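You operate a simulated robot arm through the tools that you are given. There is no shell and no other tool. Be economical: measure what you need, move in short steps, check, and stop when the job is done.

The job below is to be done with a simulated robot arm. You get a single attempt, and the scene is never put back.

JOB
Undo the lunch box and take the foil parcel out.
Fine: both catches up; lid and parcel on the table, divider left in its slot.

It is judged by the outcome, as a careful person would: the job done as asked, and still so three seconds after it is handed in. It fails if anything else is knocked over, pushed out of place, dropped, spilled or broken. Lids that push on must go on centred and level and be pressed home; caps that screw on are set level and turned clockwise until they are tight.

ROBOT AND FRAMES
A 6-joint arm with a two-finger parallel gripper, fixed in place. Base frame: the origin is at the foot of the arm, x ahead of it, y to its left, z up; the work surface is at about z = 0.75. Lengths are in m, angles in rad, forces in N, time in s.
With the tool pointing down near the work surface it reaches from about 0.18 to 0.64 m from the base axis. Its first joint turns from -1.152 to 1.152 rad. Payload 2.7 kg.
The TCP is the grasp point between the finger pads, 0.023 m short of the fingertips. In the tool frame z runs along the fingers and y along their closing line. Largest opening 0.094 m; finger width 0.038, thickness 0.01; the body of the gripper, 0.054 by 0.096 m, starts 0.039 m behind the TCP.
Orientation is told as [roll, pitch, yaw] about the base's x, y, z axes, in that order, counted from this pose: with the fingers straight down and closing along the base's y, the tool's x points along the base's -x, its y along +y and its z along -z.

CONTROLS
- The arm moves only by the tool servo_tool. Its argument "rows" is a list of rows, each a list of 2 entries, a list of its own where there are three numbers: the shift along the tool's x, y, z in units of 20 mm (1.0 is 20 mm), then the turn, a rotation vector about the tool's x, y, z in units of 5 degrees (1.0 is 5 degrees). In form: [[[x, y, z], [ax, ay, az]], ...]. A call has 1 to 8 rows; each row shifts and turns the commanded pose from where the row before left it, along the tool's axes as they then stand. "fingers" is the gripper command, from -1 (fully open) to 1 (shut), values between in proportion, set as the call begins (left out, the last holds). A call with a number of a shift or a turn outside -1 to 1 is refused whole. Each row takes 0.2 s and may step no farther than 0.05 m and 0.15 rad from the row before; otherwise, or with a gripper value out of range, the whole call is refused. Where a pose cannot be reached the arm comes as near as it can. A force on the tool above 90 N (or 10 N above the force at the start of the call, whichever is more), or a blocked arm, ends the call early, and 0.2 s more pass. Each finger travels about 0.045 m/s and halts on what it meets, pressing with about 28 N; the grip force reading is that of the motor and also rises with nothing between the fingers. The clock runs only during rows and for 0.2 s after the last one: add rows that do not move to give the fingers time. It gives the time, the measured TCP pose, the force on the tool (base axes), the opening and the grip force at its end, in the units of the frame above (readings bear some noise), with the torque about the TCP (base axes, N m) and any sound that the robot's microphone picked up.
- Cameras (640 x 400 px; columns grow to the right, rows downward): "scene" is fixed at [0.0864, -0.4482, 1.3954]; the picture's right is [0.63, -0.78, 0.00], its down [-0.50, -0.40, -0.76] and it looks along [0.60, 0.48, -0.65] (base axes); focal length 373 px, centre (320, 200). "wrist" rides on the gripper at [0.086, 0.016, -0.074] in the tool frame; the picture's right is [-0.18, 0.98, 0.00], its down [-0.58, -0.11, -0.81] and it looks along [-0.79, -0.15, 0.59] (tool axes); focal length 243 px, centre (320, 200). There is no depth. A picture from a camera that has moved, and an enlarged one, comes with that camera's place and axes in the base frame and with its lens.
- get_image(camera): a new picture of that camera. No time passes.
- close_up(camera, box): a new picture of the part [left, top, right, bottom] of that camera's present view, enlarged. No time passes.
- sign_off(): hands the job in; it is judged then, once.

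Work in short steps. Places have to be worked out from the pictures, the camera data and where the tool is seen: move nearer, look again, correct. Check each grasp and each placing, and mend what went wrong. You have 120 turns and 76 pictures in all, those below and enlarged ones among them. Open the gripper and draw the arm clear of the work before you hand the job in, unless the task says otherwise; then end with one line.

The tools are called after "Request:" by a JSON object that holds its "fn" and its "kwargs". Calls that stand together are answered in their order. servo_tool: Moves the arm, as the interface text tells. Its arguments: {"type":"object","properties":{"rows":{"type":"array","items":{"type":"array"}},"fingers":{"type":"number"}},"required":["rows"]} The other tools are called the same way: get_image (camera) takes a picture; close_up (camera, box) takes an enlarged picture of a part of a camera's view; sign_off () hands the job in.

At the start:

```text
t: 0.0
ee_pos: [0.4306, -0.0311, 0.9502]
orientation: [-0.001, 0.001, 0.0]
contact_force: [-0.6, 0.4, -0.2]
moment: [-0.01, 0.04, -0.04]
finger_gap: 0.094
finger_force: 0.1
```

scene: 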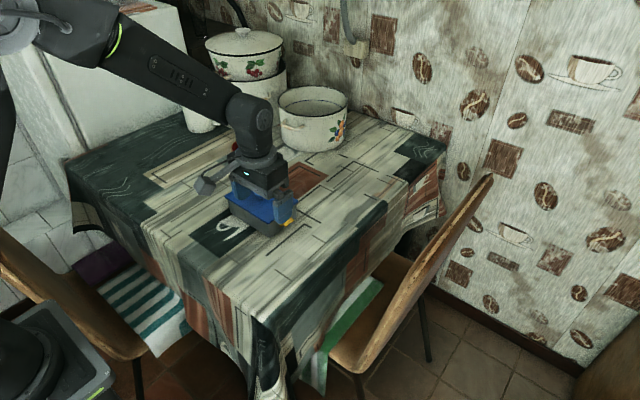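
wrist: 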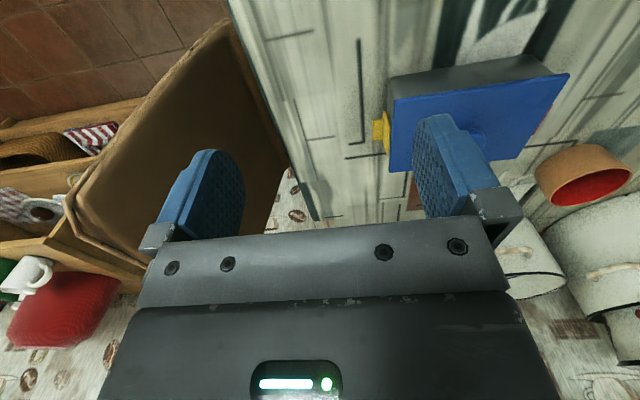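

The lunch box (grey with a blue lid and yellow catches) sits under and beside the gripper. I'll enlarge both views to locate it.

Request:
{"fn": "close_up", "kwargs": {"camera": "scene", "box": [180, 130, 340, 260]}}

Request:
{"fn": "close_up", "kwargs": {"camera": "wrist", "box": [340, 20, 640, 240]}}

```text
3.08 times, centred on (260, 195) of scene
camera zoom: at [0.0864, -0.4482, 1.3954], right [0.63, -0.78, 0.0], down [-0.5, -0.4, -0.76], along [0.6, 0.48, -0.65], focal length 1146 px, centre (505, 215)
```

zoom: 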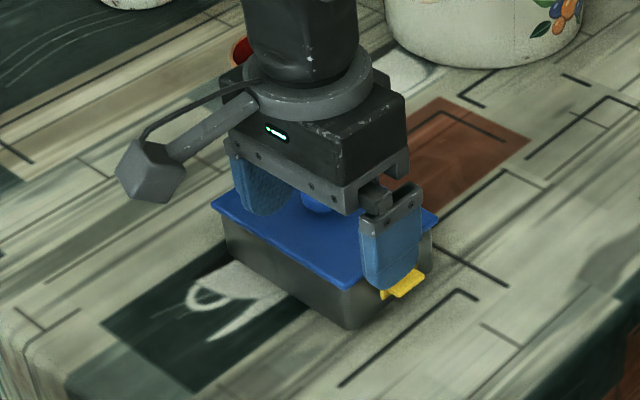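

```text
1.82 times, centred on (490, 130) of wrist
camera zoom: at [0.3446, -0.0165, 1.0246], right [0.18, 0.98, 0.0], down [0.58, -0.11, 0.81], along [0.79, -0.15, -0.59], focal length 441 px, centre (11, 327)
```

zoom: 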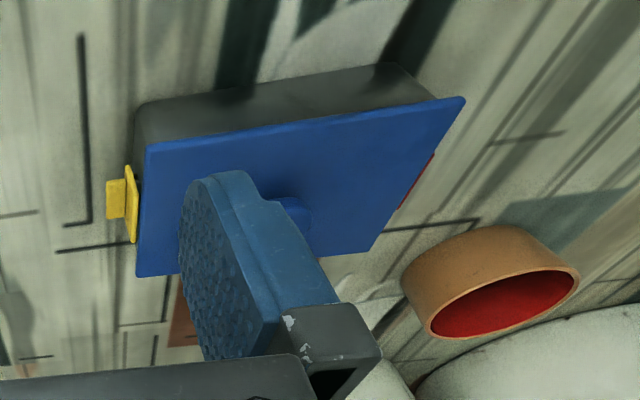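

The box is roughly x 0.49–0.595, y 0.03–0.18, with its lid top near z 0.805. One catch is on the -y end, and the other is probably on the +y end. I'll raise the arm and back off toward -x so both ends can be seen.

Request:
{"fn": "servo_tool", "kwargs": {"rows": [[[1, 0, -1], [0, 0, 0]], [[1, 0, -1], [0, 0, 0]], [[1, -1, 0], [0, 0, 0]], [[1, -1, 0], [0, 0, 0]], [[1, -1, 0], [0, 0, 0]], [[0, -1, 0], [0, 0, 0]]]}}

Request:
{"fn": "close_up", "kwargs": {"camera": "scene", "box": [200, 140, 320, 250]}}

Request:
{"fn": "get_image", "kwargs": {"camera": "wrist"}}

```text
t: 1.4
ee_pos: [0.3305, -0.1127, 0.9918]
orientation: [0.002, -0.001, -0.001]
contact_force: [-0.2, 0.4, 0.3]
moment: [-0.02, 0.02, 0.02]
finger_gap: 0.094
finger_force: 0.0
```

```text
3.64 times, centred on (260, 195) of scene
camera zoom: at [0.0864, -0.4482, 1.3954], right [0.63, -0.78, 0.0], down [-0.5, -0.4, -0.76], along [0.6, 0.48, -0.65], focal length 1355 px, centre (538, 218)
```

zoom: 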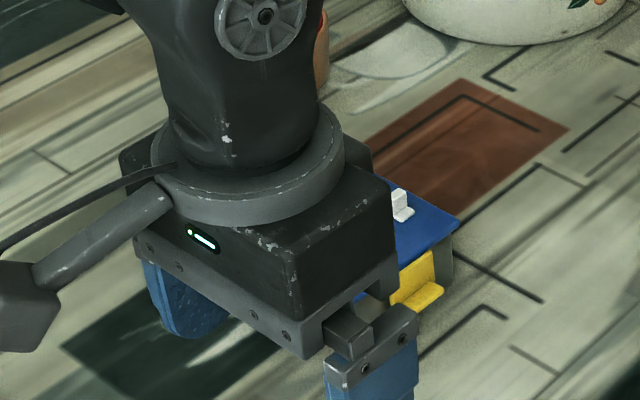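

```text
70 pictures are left
camera wrist: at [0.2441, -0.0974, 1.0648], right [0.18, 0.98, 0.0], down [0.58, -0.11, 0.81], along [0.79, -0.15, -0.59], focal length 243 px, centre (320, 200)
```

wrist: 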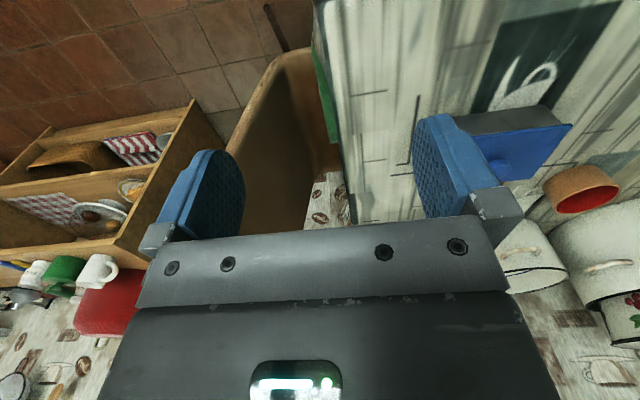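

The arm hides the box from the scene camera, so I'll swing to the +y side to clear the view.

Request:
{"fn": "servo_tool", "kwargs": {"rows": [[[0, 1, -1], [0, 0, 0]], [[0, 1, -1], [0, 0, 0]], [[0, 1, 0], [0, 0, 0]], [[0, 1, 0], [0, 0, 0]], [[0, 1, 0], [0, 0, 0]], [[0, 1, 0], [0, 0, 0]], [[0, 1, 0], [0, 0, 0]], [[0, 1, 0], [0, 0, 0]]]}}

Request:
{"fn": "servo_tool", "kwargs": {"rows": [[[0, 1, 0], [0, 0, 0]], [[0, 1, 0], [0, 0, 0]], [[0, 1, 0], [0, 0, 0]], [[0, 1, 0], [0, 0, 0]], [[0, 1, 0], [0, 0, 0]], [[0, 1, 0], [0, 0, 0]], [[0, 1, 0], [0, 0, 0]]]}}

Request:
{"fn": "close_up", "kwargs": {"camera": "scene", "box": [205, 150, 315, 250]}}

Request:
{"fn": "get_image", "kwargs": {"camera": "wrist"}}

```text
t: 3.2
ee_pos: [0.3307, 0.0483, 1.0307]
orientation: [0.001, -0.002, 0.0]
contact_force: [0.5, 0.5, 0.1]
moment: [-0.02, 0.0, -0.02]
finger_gap: 0.0941
finger_force: 0.0
```

```text
t: 4.8
ee_pos: [0.3313, 0.1889, 1.0311]
orientation: [0.001, 0.001, 0.0]
contact_force: [0.4, -0.1, 1.0]
moment: [-0.01, -0.01, -0.02]
finger_gap: 0.0942
finger_force: 0.1
```

```text
4.00 times, centred on (260, 200) of scene
camera zoom: at [0.0864, -0.4482, 1.3954], right [0.63, -0.78, 0.0], down [-0.5, -0.4, -0.76], along [0.6, 0.48, -0.65], focal length 1490 px, centre (560, 200)
```

zoom: 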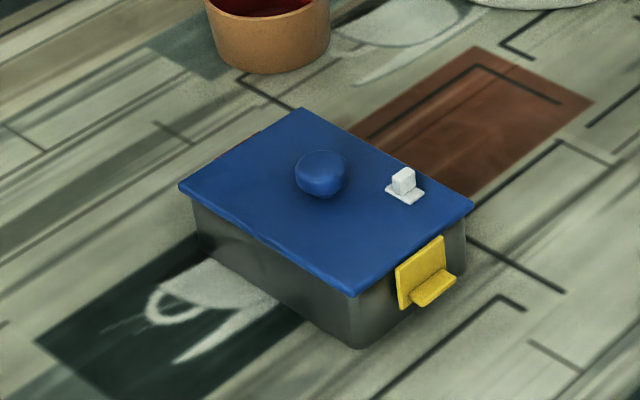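

```text
68 pictures are left
camera wrist: at [0.2446, 0.2042, 1.1054], right [0.18, 0.98, 0.0], down [0.58, -0.11, 0.81], along [0.79, -0.15, -0.59], focal length 243 px, centre (320, 200)
```

wrist: 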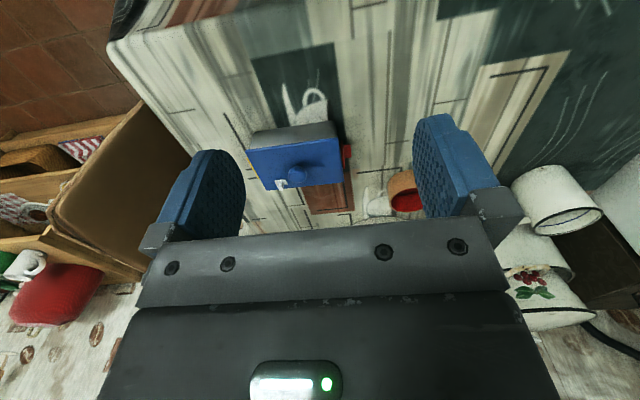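

The yellow catch is on the -y end and the red one on +y, each a plate with an outward lip. There's also a small white tab on the lid. I'll enlarge the wrist view to see the red catch and that tab.

Request:
{"fn": "close_up", "kwargs": {"camera": "wrist", "box": [235, 110, 375, 210]}}

Request:
{"fn": "close_up", "kwargs": {"camera": "scene", "box": [285, 185, 325, 235]}}

```text
4.00 times, centred on (305, 160) of wrist
camera zoom: at [0.2446, 0.2042, 1.1054], right [0.18, 0.98, 0.0], down [0.58, -0.11, 0.81], along [0.79, -0.15, -0.59], focal length 970 px, centre (380, 360)
```

zoom: 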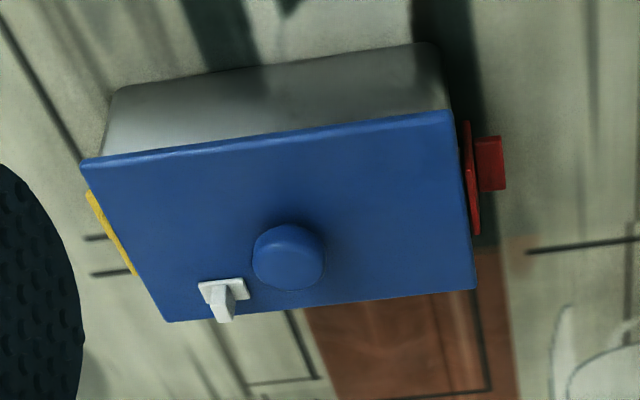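

```text
8.00 times, centred on (305, 210) of scene
camera zoom: at [0.0864, -0.4482, 1.3954], right [0.63, -0.78, 0.0], down [-0.5, -0.4, -0.76], along [0.6, 0.48, -0.65], focal length 2980 px, centre (440, 120)
```

zoom: 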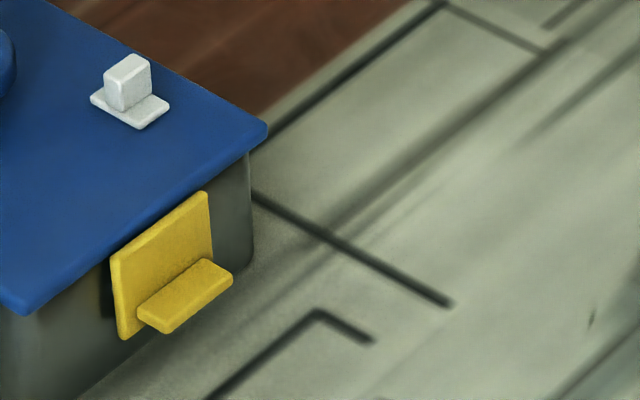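

Both catches have outward lips at z≈0.775, yellow at about (0.548, 0.018) and red at about (0.548, 0.197). I'll move above and outside the yellow end. Then I'll yaw 90° so the fingers close along x and the camera faces that end.

Request:
{"fn": "servo_tool", "kwargs": {"rows": [[[-0.9, -1, 0], [0, 0, 0]], [[-0.9, -1, 0], [0, 0, 0]], [[-0.9, -1, 0], [0, 0, 0]], [[-0.9, -1, 0], [0, 0, 0]], [[-0.9, -1, 0], [0, 0, 0]], [[-0.9, -1, 0], [0, 0, 0]], [[-0.9, -1, 0], [0, 0, 0]], [[-0.9, -1, 0], [0, 0, 0]]]}}

Request:
{"fn": "servo_tool", "kwargs": {"rows": [[[-0.9, -1, 0], [0, 0, 0]], [[-0.9, -1, 0], [0, 0, 0]], [[-0.9, -1, 0], [0, 0, 0]], [[-0.95, -1, 0], [0, 0, 0]], [[0, 0, 0], [0, 0, -1]], [[0, 0, 0], [0, 0, -1]], [[0, 0, 0], [0, 0, -1]], [[0, 0, 0], [0, 0, -1]]]}}

Request:
{"fn": "servo_tool", "kwargs": {"rows": [[[0, 0, 0], [0, 0, -1]], [[0, 0, 0], [0, 0, -1]], [[0, 0, 0], [0, 0, -1]], [[0, 0, 0], [0, 0, -1]], [[0, 0, 0], [0, 0, -1]], [[0, 0, 0], [0, 0, -1]], [[0, 0, 0], [0, 0, -1]]]}}

Request:
{"fn": "servo_tool", "kwargs": {"rows": [[[0, 0, 0], [0, 0, -1]], [[0, 0, 0], [0, 0, -1]], [[0, 0, 0], [0, 0, -1]], [[0, 0, 0], [0, 0, -1]], [[0, 0, 0], [0, 0, -1]], [[0, 0, 0], [0, 0, -1]], [[0, 0, 0], [0, 0, -1]]]}}

Request:
{"fn": "get_image", "kwargs": {"camera": "wrist"}}

```text
t: 6.6
ee_pos: [0.4753, 0.0286, 1.0305]
orientation: [0.001, 0.0, 0.0]
contact_force: [0.4, -0.2, 0.4]
moment: [0.0, -0.01, 0.0]
finger_gap: 0.0941
finger_force: 0.1
```

```text
t: 8.4
ee_pos: [0.5475, -0.053, 1.031]
orientation: [0.002, 0.0, 0.35]
contact_force: [0.9, 0.5, 0.3]
moment: [0.0, 0.01, -0.02]
finger_gap: 0.094
finger_force: 0.1
```

```text
t: 10.0
ee_pos: [0.5469, -0.0529, 1.0316]
orientation: [0.001, 0.0, 0.963]
contact_force: [-0.5, -0.2, 0.5]
moment: [0.03, 0.02, -0.03]
finger_gap: 0.0941
finger_force: 0.0
```

```text
t: 11.6
ee_pos: [0.5478, -0.0513, 1.0314]
orientation: [0.001, -0.003, 1.574]
contact_force: [-1.3, 0.1, -0.5]
moment: [0.02, -0.02, 0.0]
finger_gap: 0.0939
finger_force: 0.1
```

```text
65 pictures are left
camera wrist: at [0.532, -0.1394, 1.1046], right [-0.98, 0.18, 0.0], down [0.11, 0.58, 0.81], along [0.15, 0.79, -0.59], focal length 243 px, centre (320, 200)
```

wrist: 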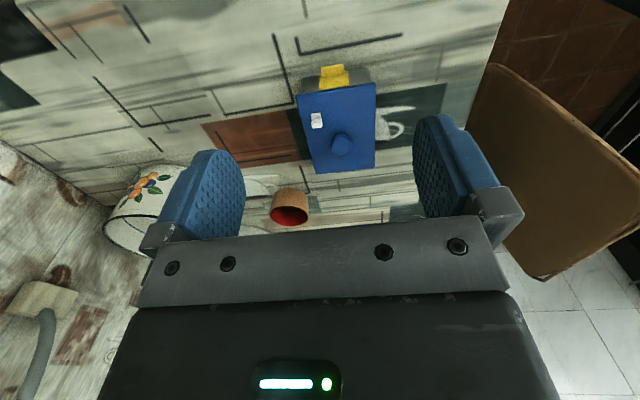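

The view is as expected. I'll descend outside the -y end and look at the catch close by.

Request:
{"fn": "servo_tool", "kwargs": {"rows": [[[0, 0, 1], [0, 0, 0]], [[0, 0, 1], [0, 0, 0]], [[0, 0, 1], [0, 0, 0]], [[0, 0, 1], [0, 0, 0]], [[0, 0, 1], [0, 0, 0]], [[0, 0, 1], [0, 0, 0]], [[0, 0, 1], [0, 0, 0]], [[0, 0, 1], [0, 0, 0]]]}}

Request:
{"fn": "servo_tool", "kwargs": {"rows": [[[0, 0, 1], [0, 0, 0]], [[0, 0, 1], [0, 0, 0]], [[0, 0, 0.5], [0, 0, 0]], [[0, 0, 0], [0, 0, 0]]]}}

Request:
{"fn": "get_image", "kwargs": {"camera": "wrist"}}

Request:
{"fn": "close_up", "kwargs": {"camera": "scene", "box": [265, 170, 335, 250]}}

```text
t: 13.4
ee_pos: [0.5486, -0.0512, 0.8708]
orientation: [0.0, -0.001, 1.572]
contact_force: [0.2, -0.5, -0.4]
moment: [0.01, -0.01, -0.01]
finger_gap: 0.0941
finger_force: 0.1
```

```text
t: 14.4
ee_pos: [0.5483, -0.0523, 0.821]
orientation: [0.001, -0.002, 1.572]
contact_force: [-0.1, 1.0, 0.5]
moment: [0.0, 0.0, 0.02]
finger_gap: 0.0941
finger_force: 0.0
```

```text
64 pictures are left
camera wrist: at [0.5323, -0.1391, 0.8947], right [-0.98, 0.18, 0.0], down [0.11, 0.58, 0.81], along [0.15, 0.79, -0.59], focal length 243 px, centre (320, 200)
```

wrist: 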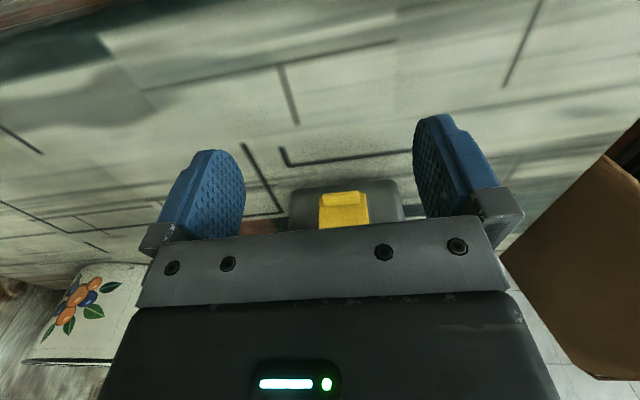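

```text
5.00 times, centred on (300, 210) of scene
camera zoom: at [0.0864, -0.4482, 1.3954], right [0.63, -0.78, 0.0], down [-0.5, -0.4, -0.76], along [0.6, 0.48, -0.65], focal length 1863 px, centre (420, 150)
```

zoom: 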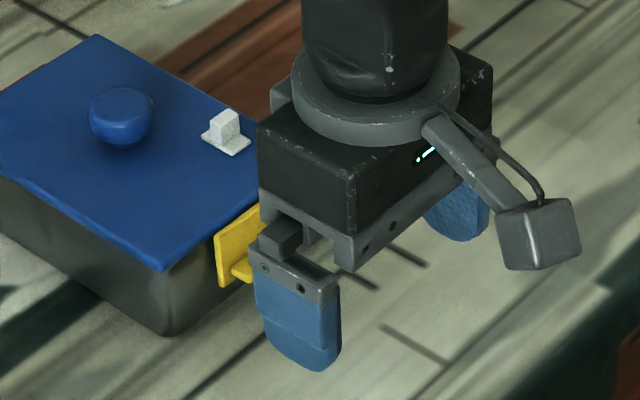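

The catch is between the fingers and slightly off-centre. I'll enlarge the view to measure it.

Request:
{"fn": "close_up", "kwargs": {"camera": "wrist", "box": [270, 160, 430, 240]}}

```text
4.00 times, centred on (350, 200) of wrist
camera zoom: at [0.5323, -0.1391, 0.8947], right [-0.98, 0.18, 0.0], down [0.11, 0.58, 0.81], along [0.15, 0.79, -0.59], focal length 970 px, centre (200, 200)
```

zoom: 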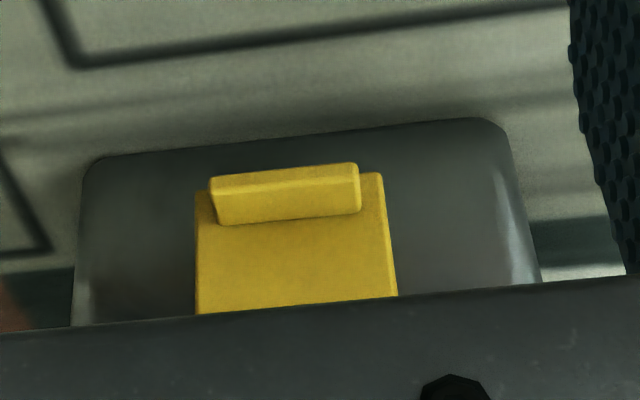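

The lip spans x≈0.529–0.559 at z≈0.774, with its outer edge near y≈0.013. I'll lower to TCP z≈0.785 and move in so the pads straddle the lip, stopping short of the plate.

Request:
{"fn": "servo_tool", "kwargs": {"rows": [[[0, 0.22, 0.9], [0, 0, 0]], [[0, 0, 0.9], [0, 0, 0]], [[-0.9, 0, 0], [0, 0, 0]], [[-0.9, 0, 0], [0, 0, 0]], [[-0.9, 0, 0], [0, 0, 0]], [[0, 0, 0], [0, 0, 0]]]}}

Request:
{"fn": "get_image", "kwargs": {"camera": "wrist"}}

Request:
{"fn": "close_up", "kwargs": {"camera": "scene", "box": [265, 170, 335, 250]}}

```text
t: 15.8
ee_pos: [0.5431, 0.0035, 0.7845]
orientation: [0.001, -0.003, 1.571]
contact_force: [-0.2, -0.6, -0.2]
moment: [0.0, 0.0, -0.03]
finger_gap: 0.0941
finger_force: 0.2
```

```text
61 pictures are left
camera wrist: at [0.5277, -0.0845, 0.8585], right [-0.98, 0.18, 0.0], down [0.11, 0.58, 0.81], along [0.15, 0.79, -0.59], focal length 243 px, centre (320, 200)
```

wrist: 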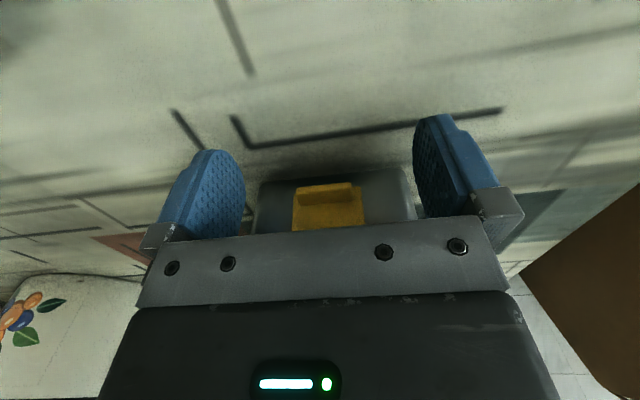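

```text
5.00 times, centred on (300, 210) of scene
camera zoom: at [0.0864, -0.4482, 1.3954], right [0.63, -0.78, 0.0], down [-0.5, -0.4, -0.76], along [0.6, 0.48, -0.65], focal length 1863 px, centre (420, 150)
```

zoom: 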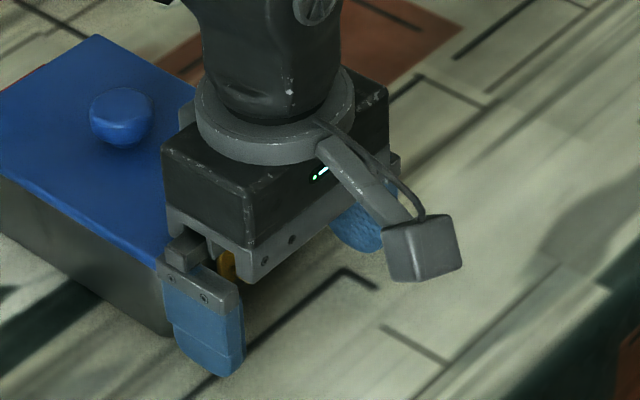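

It's clear so far. I'll narrow the fingers to about 0.038 m and check centring before gripping.

Request:
{"fn": "servo_tool", "kwargs": {"rows": [[[0, 0, 0], [0, 0, 0]], [[0, 0, 0], [0, 0, 0]], [[0, 0, 0], [0, 0, 0]], [[0, 0, 0], [0, 0, 0]]], "fingers": 0.18}}

Request:
{"fn": "close_up", "kwargs": {"camera": "wrist", "box": [230, 100, 430, 240]}}

```text
t: 16.8
ee_pos: [0.5441, 0.0023, 0.7851]
orientation: [0.0, -0.002, 1.57]
contact_force: [0.2, 0.3, -0.1]
moment: [-0.01, -0.02, 0.03]
finger_gap: 0.0388
finger_force: 0.0
```

```text
2.86 times, centred on (330, 170) of wrist
camera zoom: at [0.5277, -0.0847, 0.8585], right [-0.98, 0.18, 0.0], down [0.11, 0.58, 0.81], along [0.15, 0.79, -0.59], focal length 693 px, centre (291, 286)
```

zoom: 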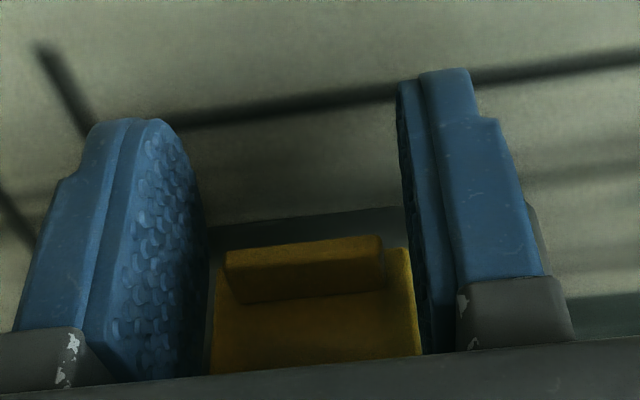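

The pads straddle the lip and it's centred. I'll grip now and check the gap, expecting about 0.03.

Request:
{"fn": "servo_tool", "kwargs": {"rows": [[[0, 0, 0], [0, 0, 0]], [[0, 0, 0], [0, 0, 0]], [[0, 0, 0], [0, 0, 0]]], "fingers": 1}}

Request:
{"fn": "close_up", "kwargs": {"camera": "wrist", "box": [230, 100, 430, 240]}}

```text
t: 17.6
ee_pos: [0.5439, 0.0032, 0.7846]
orientation: [0.0, -0.001, 1.571]
contact_force: [0.2, 0.2, 0.2]
moment: [0.0, -0.03, -0.08]
finger_gap: 0.0292
finger_force: 28.4
```

```text
2.86 times, centred on (330, 170) of wrist
camera zoom: at [0.5278, -0.0847, 0.8585], right [-0.98, 0.18, 0.0], down [0.11, 0.58, 0.81], along [0.15, 0.79, -0.59], focal length 693 px, centre (291, 286)
```

zoom: 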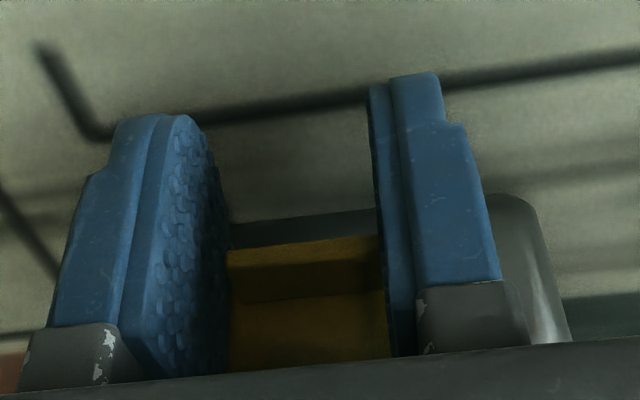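

The gap is 0.029, so the lip is gripped. I'll pull a little outward and up to learn how the catch moves.

Request:
{"fn": "servo_tool", "kwargs": {"rows": [[[0.15, 0, -0.05], [0, 0.5, 0]], [[0.15, 0, -0.08], [0, 0.5, 0]], [[0, 0, 0], [0, 0, 0]]]}}

Request:
{"fn": "close_up", "kwargs": {"camera": "wrist", "box": [230, 100, 430, 240]}}

```text
t: 18.4
ee_pos: [0.5437, -0.0036, 0.788]
orientation: [0.002, 0.088, 1.57]
contact_force: [-0.2, 2.5, 0.0]
moment: [-0.04, 0.03, -0.05]
finger_gap: 0.0292
finger_force: 28.5
```

```text
2.86 times, centred on (330, 170) of wrist
camera zoom: at [0.5276, -0.0837, 0.8688], right [-0.98, 0.18, -0.02], down [0.11, 0.65, 0.75], along [0.15, 0.74, -0.66], focal length 693 px, centre (291, 286)
```

zoom: 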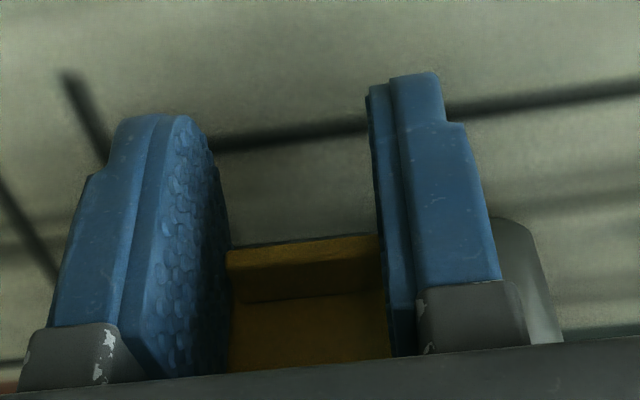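

The catch swings outward freely at about 2.5 N. I'll continue along the arc around the hinge.

Request:
{"fn": "servo_tool", "kwargs": {"rows": [[[0.07, 0, -0.12], [0, 1, 0]], [[0.07, 0, -0.12], [0, 1, 0]], [[0.07, 0, -0.12], [0, 1, 0]], [[0.07, 0, -0.12], [0, 1, 0]], [[0, 0, 0], [0, 0, 0]]]}}

Request:
{"fn": "close_up", "kwargs": {"camera": "wrist", "box": [230, 100, 430, 240]}}

Request:
{"fn": "close_up", "kwargs": {"camera": "scene", "box": [265, 170, 335, 250]}}

```text
t: 19.6
ee_pos: [0.5448, -0.0057, 0.7987]
orientation: [-0.001, 0.437, 1.57]
contact_force: [-0.3, 0.9, 0.4]
moment: [-0.01, 0.01, -0.04]
finger_gap: 0.029
finger_force: 28.3
```

```text
2.86 times, centred on (330, 170) of wrist
camera zoom: at [0.5277, -0.0546, 0.9015], right [-0.98, 0.17, -0.08], down [0.11, 0.87, 0.48], along [0.15, 0.47, -0.87], focal length 693 px, centre (291, 286)
```

zoom: 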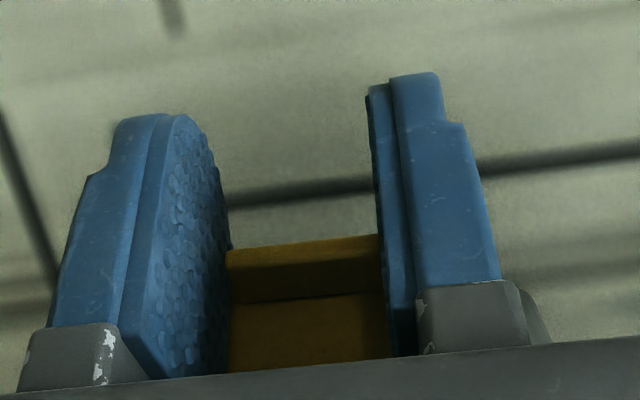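

```text
5.00 times, centred on (300, 210) of scene
camera zoom: at [0.0864, -0.4482, 1.3954], right [0.63, -0.78, 0.0], down [-0.5, -0.4, -0.76], along [0.6, 0.48, -0.65], focal length 1863 px, centre (420, 150)
```

zoom: 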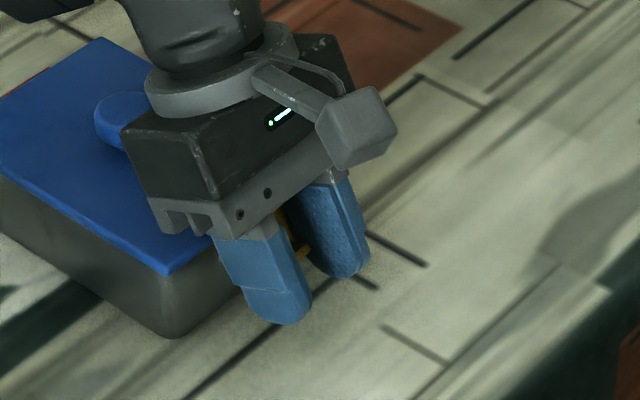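

It's tracking well, with the catch about 40° open. I'll continue rotating a bit, then translate up along the arc.

Request:
{"fn": "servo_tool", "kwargs": {"rows": [[[0.07, 0, -0.12], [0, 1, 0]], [[0.07, 0, -0.12], [0, 1, 0]], [[0.07, 0, -0.12], [0, 1, 0]], [[0, 0, 0], [0, 0, 0]]]}}

Request:
{"fn": "close_up", "kwargs": {"camera": "scene", "box": [255, 170, 325, 250]}}

```text
t: 20.6
ee_pos: [0.5442, -0.0073, 0.8056]
orientation: [0.001, 0.698, 1.572]
contact_force: [0.9, -0.7, -0.9]
moment: [0.0, 0.02, -0.06]
finger_gap: 0.0289
finger_force: 27.9
```

```text
5.00 times, centred on (290, 210) of scene
camera zoom: at [0.0864, -0.4482, 1.3954], right [0.63, -0.78, 0.0], down [-0.5, -0.4, -0.76], along [0.6, 0.48, -0.65], focal length 1863 px, centre (470, 150)
```

zoom: 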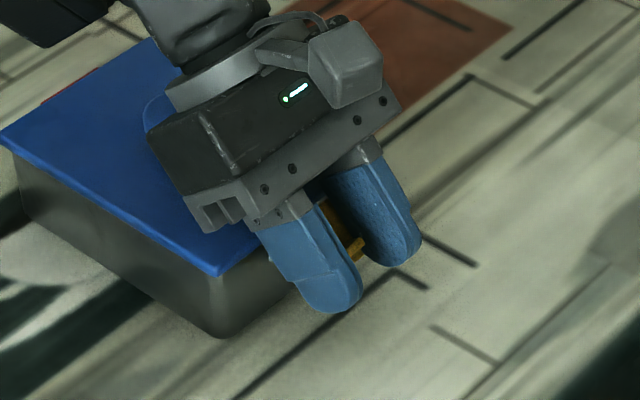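

The hand is now close to the lid, so I'll stop tilting and lift by translation. The lip can pivot in the pads.

Request:
{"fn": "servo_tool", "kwargs": {"rows": [[[0.175, 0, -0.18], [0, 0, 0]], [[0.175, 0, -0.18], [0, 0, 0]], [[0.175, 0, -0.18], [0, 0, 0]], [[0.175, 0, -0.18], [0, 0, 0]], [[0, 0, 0], [0, 0, 0]]]}}

Request:
{"fn": "close_up", "kwargs": {"camera": "scene", "box": [255, 170, 325, 250]}}

Request:
{"fn": "close_up", "kwargs": {"camera": "wrist", "box": [230, 100, 430, 240]}}

```text
t: 21.8
ee_pos: [0.5445, -0.008, 0.8271]
orientation: [0.0, 0.697, 1.57]
contact_force: [-1.2, 3.1, -1.4]
moment: [0.0, -0.01, -0.05]
finger_gap: 0.0292
finger_force: 28.1
```

```text
5.00 times, centred on (290, 210) of scene
camera zoom: at [0.0864, -0.4481, 1.3955], right [0.63, -0.78, 0.0], down [-0.5, -0.4, -0.76], along [0.6, 0.48, -0.65], focal length 1863 px, centre (470, 150)
```

zoom: 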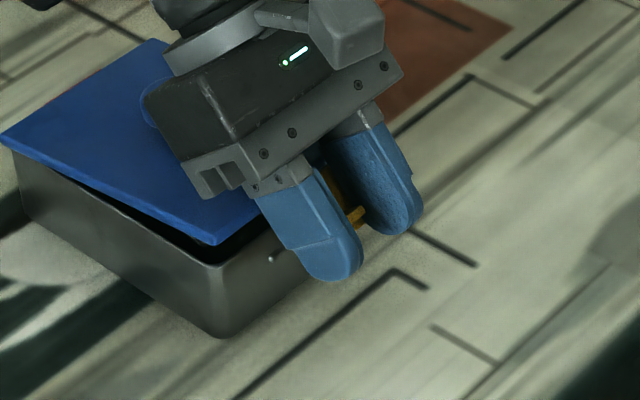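

```text
2.86 times, centred on (330, 170) of wrist
camera zoom: at [0.5278, -0.0275, 0.9386], right [-0.98, 0.14, -0.12], down [0.11, 0.96, 0.25], along [0.15, 0.23, -0.96], focal length 693 px, centre (291, 286)
```

zoom: 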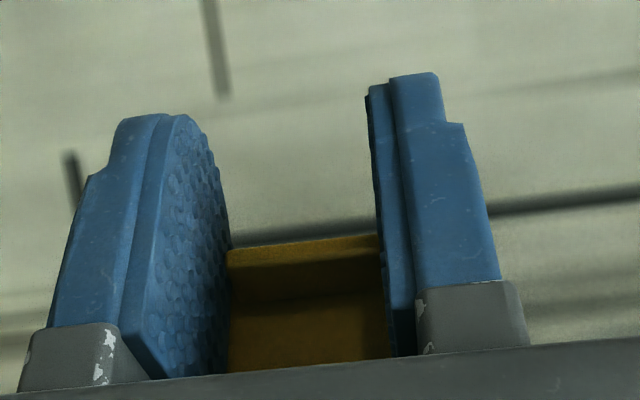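

The catch is hinged to the lid, so lifting raised the lid edge instead. I'll reverse that motion to reseat the lid.

Request:
{"fn": "servo_tool", "kwargs": {"rows": [[[-0.175, 0, 0.18], [0, 0, 0]], [[-0.175, 0, 0.18], [0, 0, 0]], [[-0.175, 0, 0.18], [0, 0, 0]], [[-0.175, 0, 0.18], [0, 0, 0]], [[0, 0, 0], [0, 0, 0]]]}}

Request:
{"fn": "close_up", "kwargs": {"camera": "scene", "box": [235, 160, 325, 260]}}

```text
t: 23.0
ee_pos: [0.5432, -0.0077, 0.8066]
orientation: [0.001, 0.696, 1.573]
contact_force: [0.7, 0.1, -0.4]
moment: [-0.03, 0.03, -0.04]
finger_gap: 0.029
finger_force: 27.6
```

```text
4.00 times, centred on (280, 210) of scene
camera zoom: at [0.0864, -0.4482, 1.3954], right [0.63, -0.78, 0.0], down [-0.5, -0.4, -0.76], along [0.6, 0.48, -0.65], focal length 1490 px, centre (480, 160)
```

zoom: 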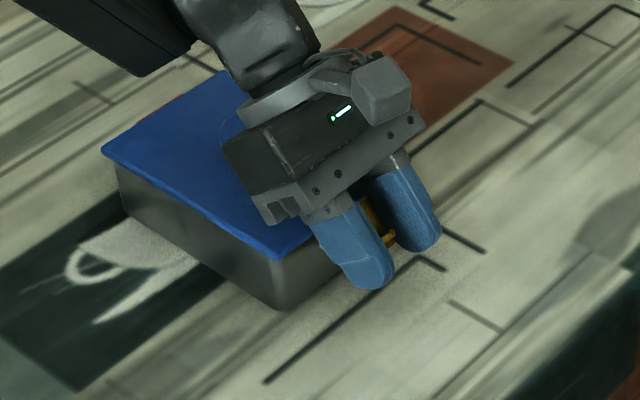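

The lid is back down. I'll release the lip, back away in -y, and see whether the catch stays partly open.

Request:
{"fn": "servo_tool", "kwargs": {"rows": [[[0, 0, 0], [0, 0, 0]], [[0, 0, 0], [0, 0, 0]], [[0.77, 0, 0.64], [0, 0, 0]], [[0.77, 0, 0.64], [0, 0, 0]], [[0.77, 0, 0.64], [0, -1, 0]], [[0, 0, 0], [0, -1, 0]], [[0, 0, 0], [0, -1, 0]], [[0, 0, 0], [0, 0, 0]]], "fingers": -0.1}}

Request:
{"fn": "close_up", "kwargs": {"camera": "wrist", "box": [220, 100, 460, 250]}}

Request:
{"fn": "close_up", "kwargs": {"camera": "scene", "box": [235, 160, 325, 260]}}

```text
t: 24.8
ee_pos: [0.5441, -0.0676, 0.8061]
orientation: [0.0, 0.435, 1.572]
contact_force: [0.0, -0.1, -0.1]
moment: [-0.01, 0.01, 0.0]
finger_gap: 0.0517
finger_force: 0.2
```

```text
2.67 times, centred on (340, 175) of wrist
camera zoom: at [0.5279, -0.1149, 0.91], right [-0.98, 0.17, -0.08], down [0.11, 0.87, 0.49], along [0.15, 0.47, -0.87], focal length 647 px, centre (267, 267)
```

zoom: 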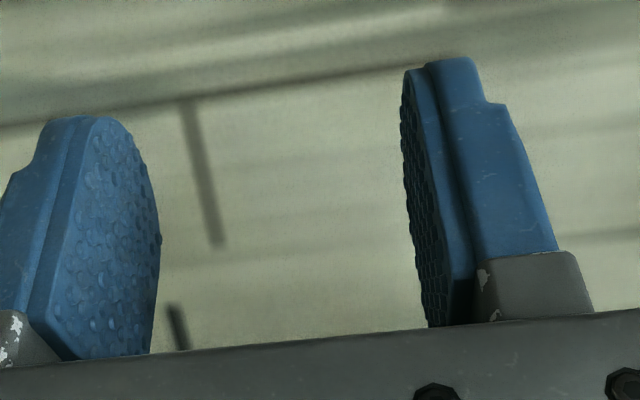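

```text
4.00 times, centred on (280, 210) of scene
camera zoom: at [0.0864, -0.4482, 1.3954], right [0.63, -0.78, 0.0], down [-0.5, -0.4, -0.76], along [0.6, 0.48, -0.65], focal length 1490 px, centre (480, 160)
```

zoom: 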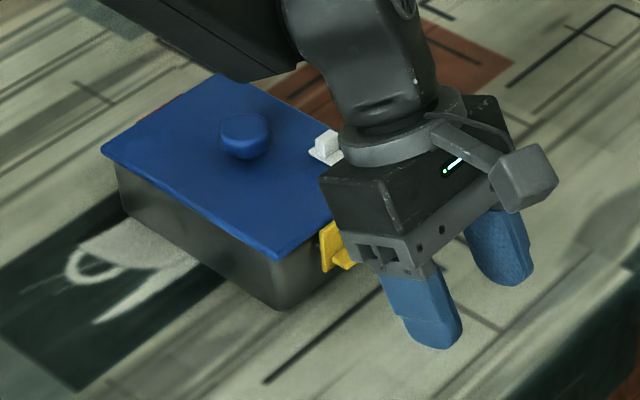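

I need a clear look at the catch state, so I'll straighten the tool and back off a bit.

Request:
{"fn": "servo_tool", "kwargs": {"rows": [[[0, 0, 0], [0, -1, 0]], [[0, 0, 0], [0, -1, 0]], [[0, 0, 0], [0, -1, 0]], [[0, 0, -0.5], [0, -1, 0]], [[0.5, 0, -0.5], [0, -1, 0]], [[0.5, 0, 0], [0, 0, 0]]]}}

Request:
{"fn": "close_up", "kwargs": {"camera": "wrist", "box": [230, 140, 430, 260]}}

Request:
{"fn": "close_up", "kwargs": {"camera": "scene", "box": [270, 185, 320, 235]}}

```text
t: 26.2
ee_pos: [0.5445, -0.0847, 0.8286]
orientation: [0.0, -0.001, 1.571]
contact_force: [0.3, 0.4, -0.5]
moment: [-0.02, 0.01, 0.0]
finger_gap: 0.0517
finger_force: 0.2
```

```text
3.20 times, centred on (330, 200) of wrist
camera zoom: at [0.5277, -0.1721, 0.9007], right [-0.98, 0.18, 0.0], down [0.11, 0.58, 0.81], along [0.15, 0.79, -0.59], focal length 776 px, centre (288, 200)
```

zoom: 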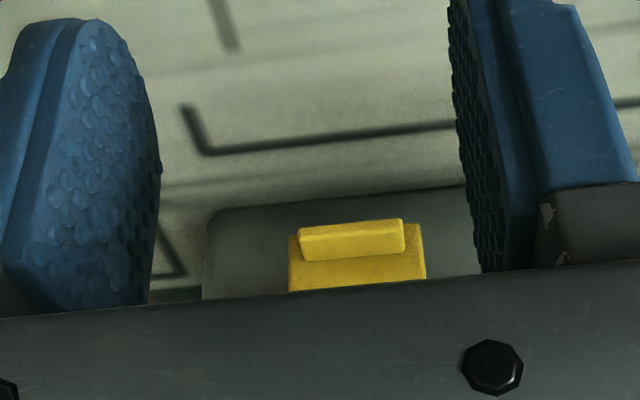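

```text
8.00 times, centred on (295, 210) of scene
camera zoom: at [0.0864, -0.4482, 1.3954], right [0.63, -0.78, 0.0], down [-0.5, -0.4, -0.76], along [0.6, 0.48, -0.65], focal length 2980 px, centre (520, 120)
```

zoom: 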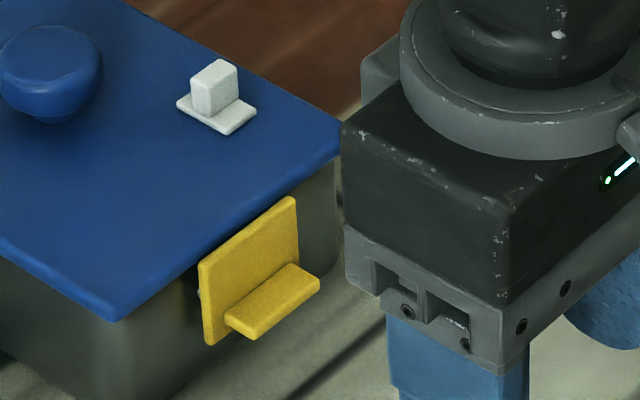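

The catch now hangs slightly open and off its stud, but it dropped back when released. Next I'll re-grip with the tool tilted 30° toward the box, which lets me swing the catch through about 90°. Then I'll see whether it stays.

Request:
{"fn": "servo_tool", "kwargs": {"rows": [[[0, 0, 0], [0, -1, 0]], [[0, 0, 0], [0, -1, 0]], [[0, 0, 0], [0, -1, 0]], [[0, 0, 0], [0, -1, 0]], [[0, 0, 0], [0, -1, 0]], [[0, 0, 0], [0, -1, 0]]]}}

Request:
{"fn": "servo_tool", "kwargs": {"rows": [[[0.45, 0, 0.78], [0, 0, 0]], [[0.45, 0, 0.78], [0, 0, 0]], [[0.45, 0, 0.78], [0, 0, 0]], [[-0.9, 0, 0.52], [0, 0, 0]], [[-0.9, 0, 0.52], [0, 0, 0]], [[-0.9, 0, 0.52], [0, 0, 0]], [[0, 0, 0], [0, 0, 0]]]}}

Request:
{"fn": "close_up", "kwargs": {"camera": "wrist", "box": [220, 100, 460, 250]}}

Request:
{"fn": "close_up", "kwargs": {"camera": "scene", "box": [255, 170, 345, 270]}}

```text
t: 27.6
ee_pos: [0.544, -0.0859, 0.8273]
orientation: [0.0, -0.526, 1.571]
contact_force: [-0.2, -0.1, 0.6]
moment: [-0.01, -0.01, 0.01]
finger_gap: 0.0519
finger_force: 0.0
```

```text
t: 29.2
ee_pos: [0.5472, -0.0266, 0.7788]
orientation: [-0.014, -0.519, 1.576]
contact_force: [0.7, -32.0, 43.9]
moment: [-1.14, 1.17, 0.89]
finger_gap: 0.0512
finger_force: 0.0
```

```text
2.67 times, centred on (340, 175) of wrist
camera zoom: at [0.5308, -0.1392, 0.8003], right [-0.98, 0.16, 0.08], down [0.1, 0.1, 0.99], along [0.15, 0.98, -0.12], focal length 647 px, centre (267, 267)
```

zoom: 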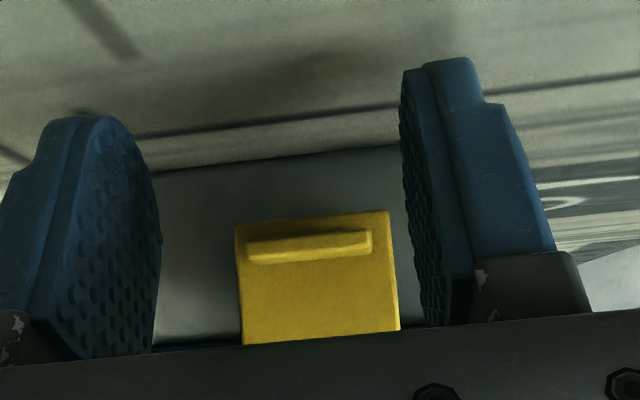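

```text
4.00 times, centred on (300, 220) of scene
camera zoom: at [0.0857, -0.4488, 1.3953], right [0.63, -0.78, 0.0], down [-0.5, -0.4, -0.76], along [0.6, 0.48, -0.64], focal length 1490 px, centre (400, 120)
```

zoom: 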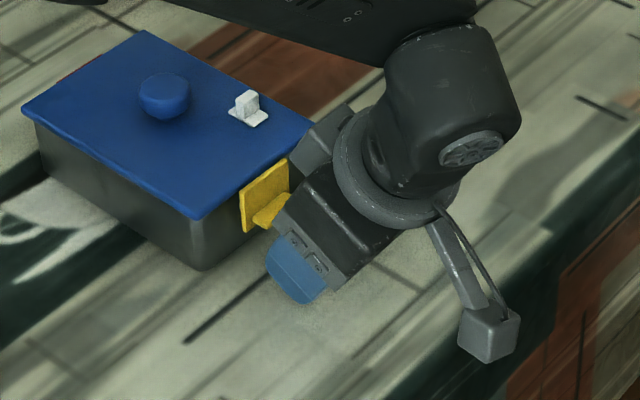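

Contact of about 50 N shows the hand is touching the table at this tilt. I'll raise straight up about 12 mm to clear it.

Request:
{"fn": "servo_tool", "kwargs": {"rows": [[[-0.3, 0, -0.52], [0, 0, 0]], [[0, 0, 0], [0, 0, 0]]]}}

Request:
{"fn": "close_up", "kwargs": {"camera": "scene", "box": [225, 160, 345, 270]}}

```text
t: 29.8
ee_pos: [0.543, -0.0198, 0.7847]
orientation: [0.004, -0.527, 1.569]
contact_force: [1.0, 0.4, 0.4]
moment: [-0.02, -0.02, 0.0]
finger_gap: 0.0519
finger_force: 0.0
```

```text
3.64 times, centred on (285, 215) of scene
camera zoom: at [0.0864, -0.4482, 1.3954], right [0.63, -0.78, 0.0], down [-0.5, -0.4, -0.76], along [0.6, 0.48, -0.65], focal length 1355 px, centre (447, 146)
```

zoom: 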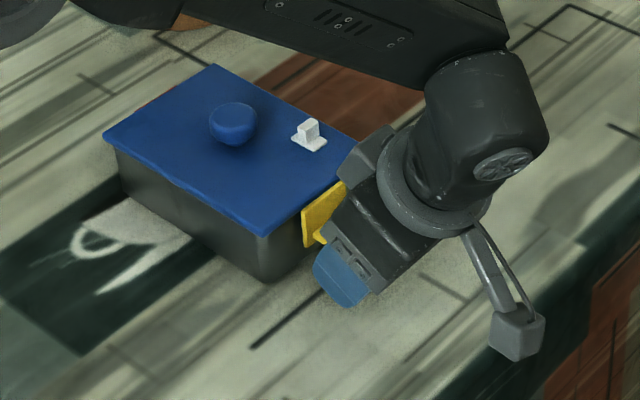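

It's clear now and nothing has moved. I'll advance to straddle the lip and grip again.

Request:
{"fn": "servo_tool", "kwargs": {"rows": [[[-0.37, 0, 0.21], [0, 0, 0]], [[-0.37, 0, 0.21], [0, 0, 0]], [[0, 0, 0], [0, 0, 0]]]}}

Request:
{"fn": "servo_tool", "kwargs": {"rows": [[[0, 0, 0], [0, 0, 0]], [[0, 0, 0], [0, 0, 0]], [[0, 0, 0], [0, 0, 0]]], "fingers": 1}}

Request:
{"fn": "close_up", "kwargs": {"camera": "wrist", "box": [220, 100, 460, 250]}}

```text
t: 30.6
ee_pos: [0.5431, -0.0051, 0.7855]
orientation: [-0.001, -0.525, 1.57]
contact_force: [-0.4, -0.3, -0.6]
moment: [0.0, 0.02, 0.01]
finger_gap: 0.0519
finger_force: 0.1
```

```text
t: 31.4
ee_pos: [0.5442, -0.005, 0.7849]
orientation: [0.001, -0.525, 1.571]
contact_force: [-0.1, -0.8, 1.1]
moment: [0.02, -0.03, 0.0]
finger_gap: 0.0288
finger_force: 28.0
```

```text
2.67 times, centred on (340, 175) of wrist
camera zoom: at [0.5275, -0.1177, 0.8062], right [-0.98, 0.16, 0.09], down [0.11, 0.1, 0.99], along [0.15, 0.98, -0.11], focal length 647 px, centre (267, 267)
```

zoom: 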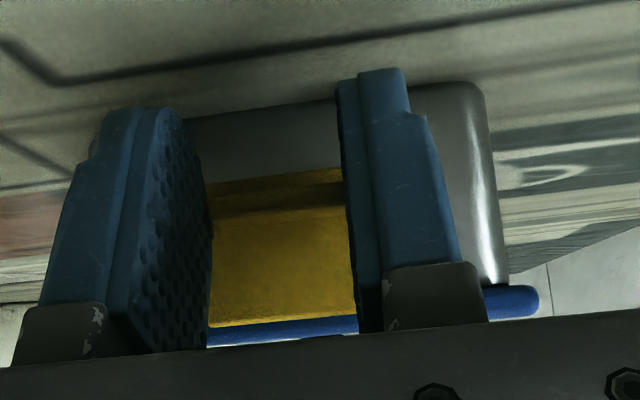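

The lip is gripped again. I'll rotate rigidly about the hinge at about (y 0.024, z 0.801).

Request:
{"fn": "servo_tool", "kwargs": {"rows": [[[0, 0, -0.145], [0, 1, 0]], [[0, 0, -0.145], [0, 1, 0]], [[0, 0, -0.145], [0, 1, 0]], [[0, 0, -0.145], [0, 1, 0]], [[0, 0, -0.145], [0, 1, 0]], [[0, 0, -0.145], [0, 1, 0]], [[0, 0, -0.145], [0, 1, 0]], [[0, 0, -0.145], [0, 1, 0]]]}}

Request:
{"fn": "servo_tool", "kwargs": {"rows": [[[0, 0, -0.145], [0, 1, 0]], [[0, 0, -0.145], [0, 1, 0]], [[0, 0, -0.145], [0, 1, 0]], [[0, 0, -0.145], [0, 1, 0]], [[0, 0, -0.145], [0, 1, 0]], [[0, 0, 0], [0, 0, 0]]]}}

Request:
{"fn": "close_up", "kwargs": {"camera": "scene", "box": [225, 160, 345, 270]}}

```text
t: 33.2
ee_pos: [0.5433, -0.0092, 0.8077]
orientation: [-0.004, 0.174, 1.57]
contact_force: [-0.6, 3.5, 17.1]
moment: [0.63, 0.02, -0.01]
finger_gap: 0.0286
finger_force: 27.8
```

```text
t: 34.6
ee_pos: [0.5434, -0.0051, 0.8215]
orientation: [-0.001, 0.614, 1.571]
contact_force: [3.2, -0.6, 16.9]
moment: [0.52, -0.11, 0.01]
finger_gap: 0.0288
finger_force: 27.9
```

```text
3.64 times, centred on (285, 215) of scene
camera zoom: at [0.0861, -0.4482, 1.3955], right [0.63, -0.78, 0.0], down [-0.5, -0.4, -0.76], along [0.6, 0.48, -0.65], focal length 1355 px, centre (447, 146)
```

zoom: 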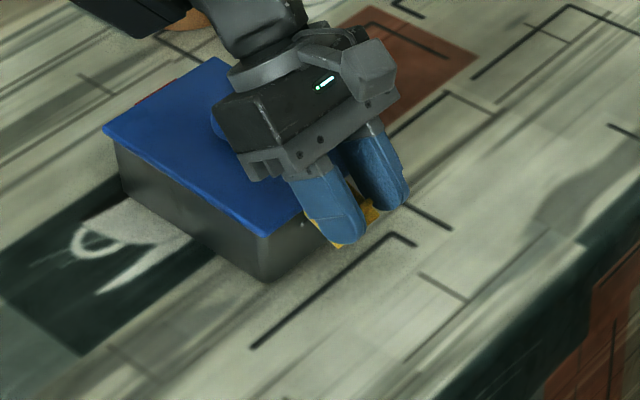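

The catch is at about 65° with 17 N pressing down, so I'll correct upward slightly and continue rotating.

Request:
{"fn": "servo_tool", "kwargs": {"rows": [[[0.03, 0, -0.185], [0, 1, 0]], [[0.03, 0, -0.185], [0, 1, 0]], [[0, 0, -0.145], [0, 1, 0]], [[0, 0, -0.145], [0, 1, 0]], [[0, 0, 0], [0, 0, 0]]]}}

Request:
{"fn": "close_up", "kwargs": {"camera": "scene", "box": [225, 160, 345, 270]}}

Request:
{"fn": "close_up", "kwargs": {"camera": "wrist", "box": [220, 100, 460, 250]}}

```text
t: 35.8
ee_pos: [0.5426, 0.0027, 0.8311]
orientation: [0.003, 0.961, 1.574]
contact_force: [-1.6, 0.5, 2.8]
moment: [0.09, 0.1, 0.03]
finger_gap: 0.0289
finger_force: 27.9
```

```text
3.64 times, centred on (285, 215) of scene
camera zoom: at [0.0863, -0.4482, 1.3955], right [0.63, -0.78, 0.0], down [-0.5, -0.4, -0.76], along [0.6, 0.48, -0.65], focal length 1355 px, centre (447, 146)
```

zoom: 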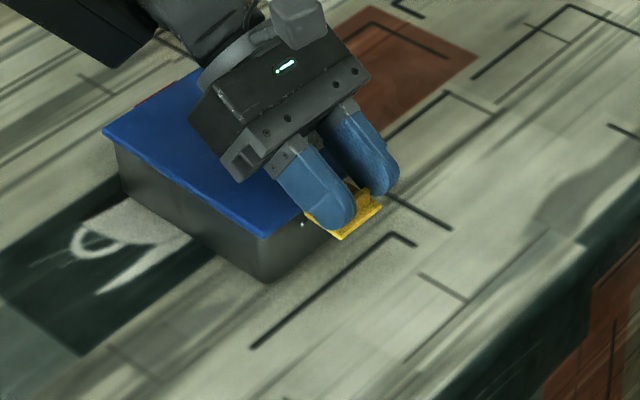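

```text
2.67 times, centred on (340, 175) of wrist
camera zoom: at [0.5271, 0.0132, 0.9437], right [-0.98, 0.11, -0.15], down [0.11, 0.99, -0.01], along [0.15, -0.03, -0.99], focal length 647 px, centre (267, 267)
```

zoom: 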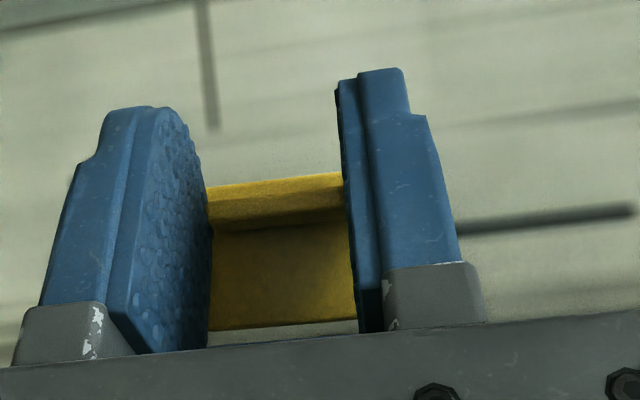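

The catch is now near horizontal, at about 90°. I'll take two more steps and watch the force.

Request:
{"fn": "servo_tool", "kwargs": {"rows": [[[0, 0, -0.145], [0, 1, 0]], [[0, 0, -0.145], [0, 1, 0]], [[0, 0, 0], [0, 0, 0]]]}}

Request:
{"fn": "close_up", "kwargs": {"camera": "scene", "box": [225, 160, 345, 270]}}

```text
t: 36.6
ee_pos: [0.5451, 0.0069, 0.8412]
orientation: [-0.033, 1.133, 1.542]
contact_force: [0.8, -10.7, 40.2]
moment: [4.56, -0.04, -0.31]
finger_gap: 0.0286
finger_force: 27.9
```

```text
3.64 times, centred on (285, 215) of scene
camera zoom: at [0.0857, -0.4486, 1.3954], right [0.63, -0.78, 0.0], down [-0.5, -0.4, -0.76], along [0.6, 0.48, -0.64], focal length 1355 px, centre (447, 146)
```

zoom: 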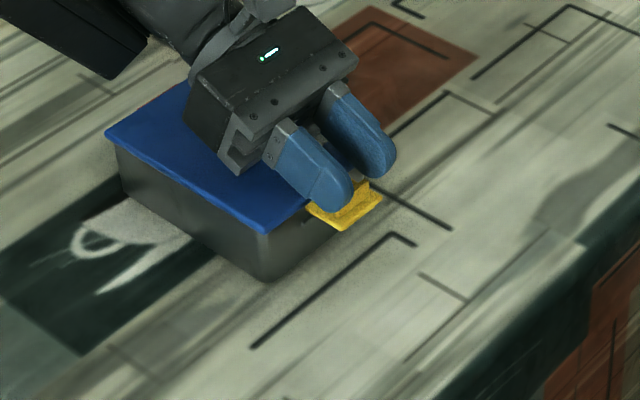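

The hand has met the knob (40 N). I'll back off those two steps, then open slightly to see whether the catch holds itself.

Request:
{"fn": "servo_tool", "kwargs": {"rows": [[[0, 0, 0.145], [0, -1, 0]], [[0, 0, 0.1], [0, -0.5, 0]], [[0, 0, 0], [0, 0, 0]]]}}

Request:
{"fn": "servo_tool", "kwargs": {"rows": [[[0, 0, 0], [0, 0, 0]], [[0, 0, 0], [0, 0, 0]]], "fingers": 0.1}}

Request:
{"fn": "close_up", "kwargs": {"camera": "scene", "box": [225, 160, 345, 270]}}

```text
t: 37.4
ee_pos: [0.5431, 0.0042, 0.8326]
orientation: [0.002, 1.001, 1.573]
contact_force: [0.9, 4.7, 13.3]
moment: [0.44, -0.12, 0.0]
finger_gap: 0.0288
finger_force: 27.7
```

```text
t: 38.0
ee_pos: [0.5437, 0.0027, 0.8334]
orientation: [0.003, 1.003, 1.573]
contact_force: [1.2, 0.3, 0.1]
moment: [-0.02, -0.02, 0.02]
finger_gap: 0.0421
finger_force: 0.0
```

```text
3.64 times, centred on (285, 215) of scene
camera zoom: at [0.0864, -0.4482, 1.3954], right [0.63, -0.78, 0.0], down [-0.5, -0.4, -0.76], along [0.6, 0.48, -0.65], focal length 1355 px, centre (447, 146)
```

zoom: 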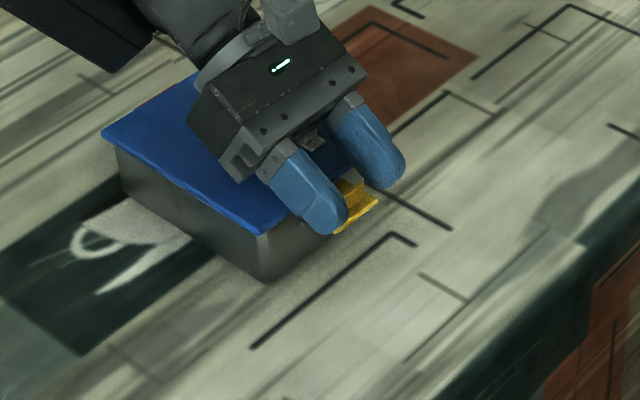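

The catch stays up after release. I'll retreat straight up and then level the tool.

Request:
{"fn": "servo_tool", "kwargs": {"rows": [[[0.84, 0, -0.55], [0, 0, 0]], [[0.84, 0, -0.55], [0, 0, 0]], [[0.84, 0, -0.55], [0, 0, 0]], [[0.84, 0, -0.55], [0, -1, 0]], [[0.84, 0, -0.55], [0, -1, 0]], [[0, 0, -0.3], [0, -1, 0]], [[0, 0, -0.3], [0, -1, 0]], [[0, 0, 0], [0, -1, 0]]]}}

Request:
{"fn": "servo_tool", "kwargs": {"rows": [[[0, 0, 0], [0, -1, 0]], [[0, 0, 0], [0, -1, 0]], [[0, 0, 0], [0, -1, 0]], [[0, 0, 0], [0, -1, 0]], [[0, 0, 0], [0, -1, 0]], [[0, 0, -0.5], [0, -1, 0]], [[0, 0, -0.5], [0, -0.5, 0]]]}}

Request:
{"fn": "close_up", "kwargs": {"camera": "scene", "box": [205, 150, 325, 260]}}

```text
t: 39.8
ee_pos: [0.5439, 0.0113, 0.9426]
orientation: [-0.004, 0.567, 1.571]
contact_force: [0.7, 0.1, -0.1]
moment: [-0.01, 0.0, 0.03]
finger_gap: 0.0422
finger_force: 0.1
```

```text
t: 41.4
ee_pos: [0.5447, 0.013, 0.962]
orientation: [0.001, -0.001, 1.569]
contact_force: [0.0, -0.8, 0.3]
moment: [-0.01, 0.05, 0.0]
finger_gap: 0.0421
finger_force: 0.1
```

```text
3.64 times, centred on (265, 205) of scene
camera zoom: at [0.0864, -0.4482, 1.3954], right [0.63, -0.78, 0.0], down [-0.5, -0.4, -0.76], along [0.6, 0.48, -0.65], focal length 1355 px, centre (520, 182)
```

zoom: 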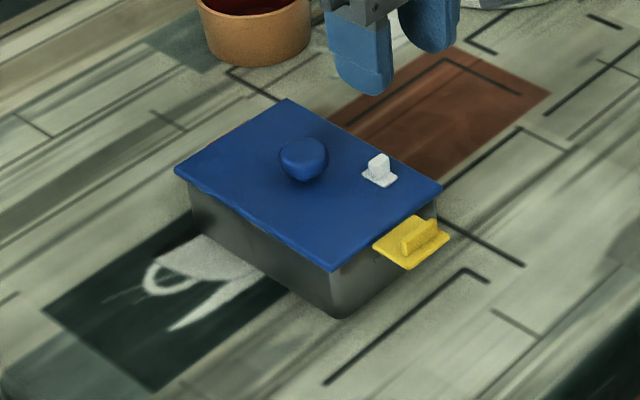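

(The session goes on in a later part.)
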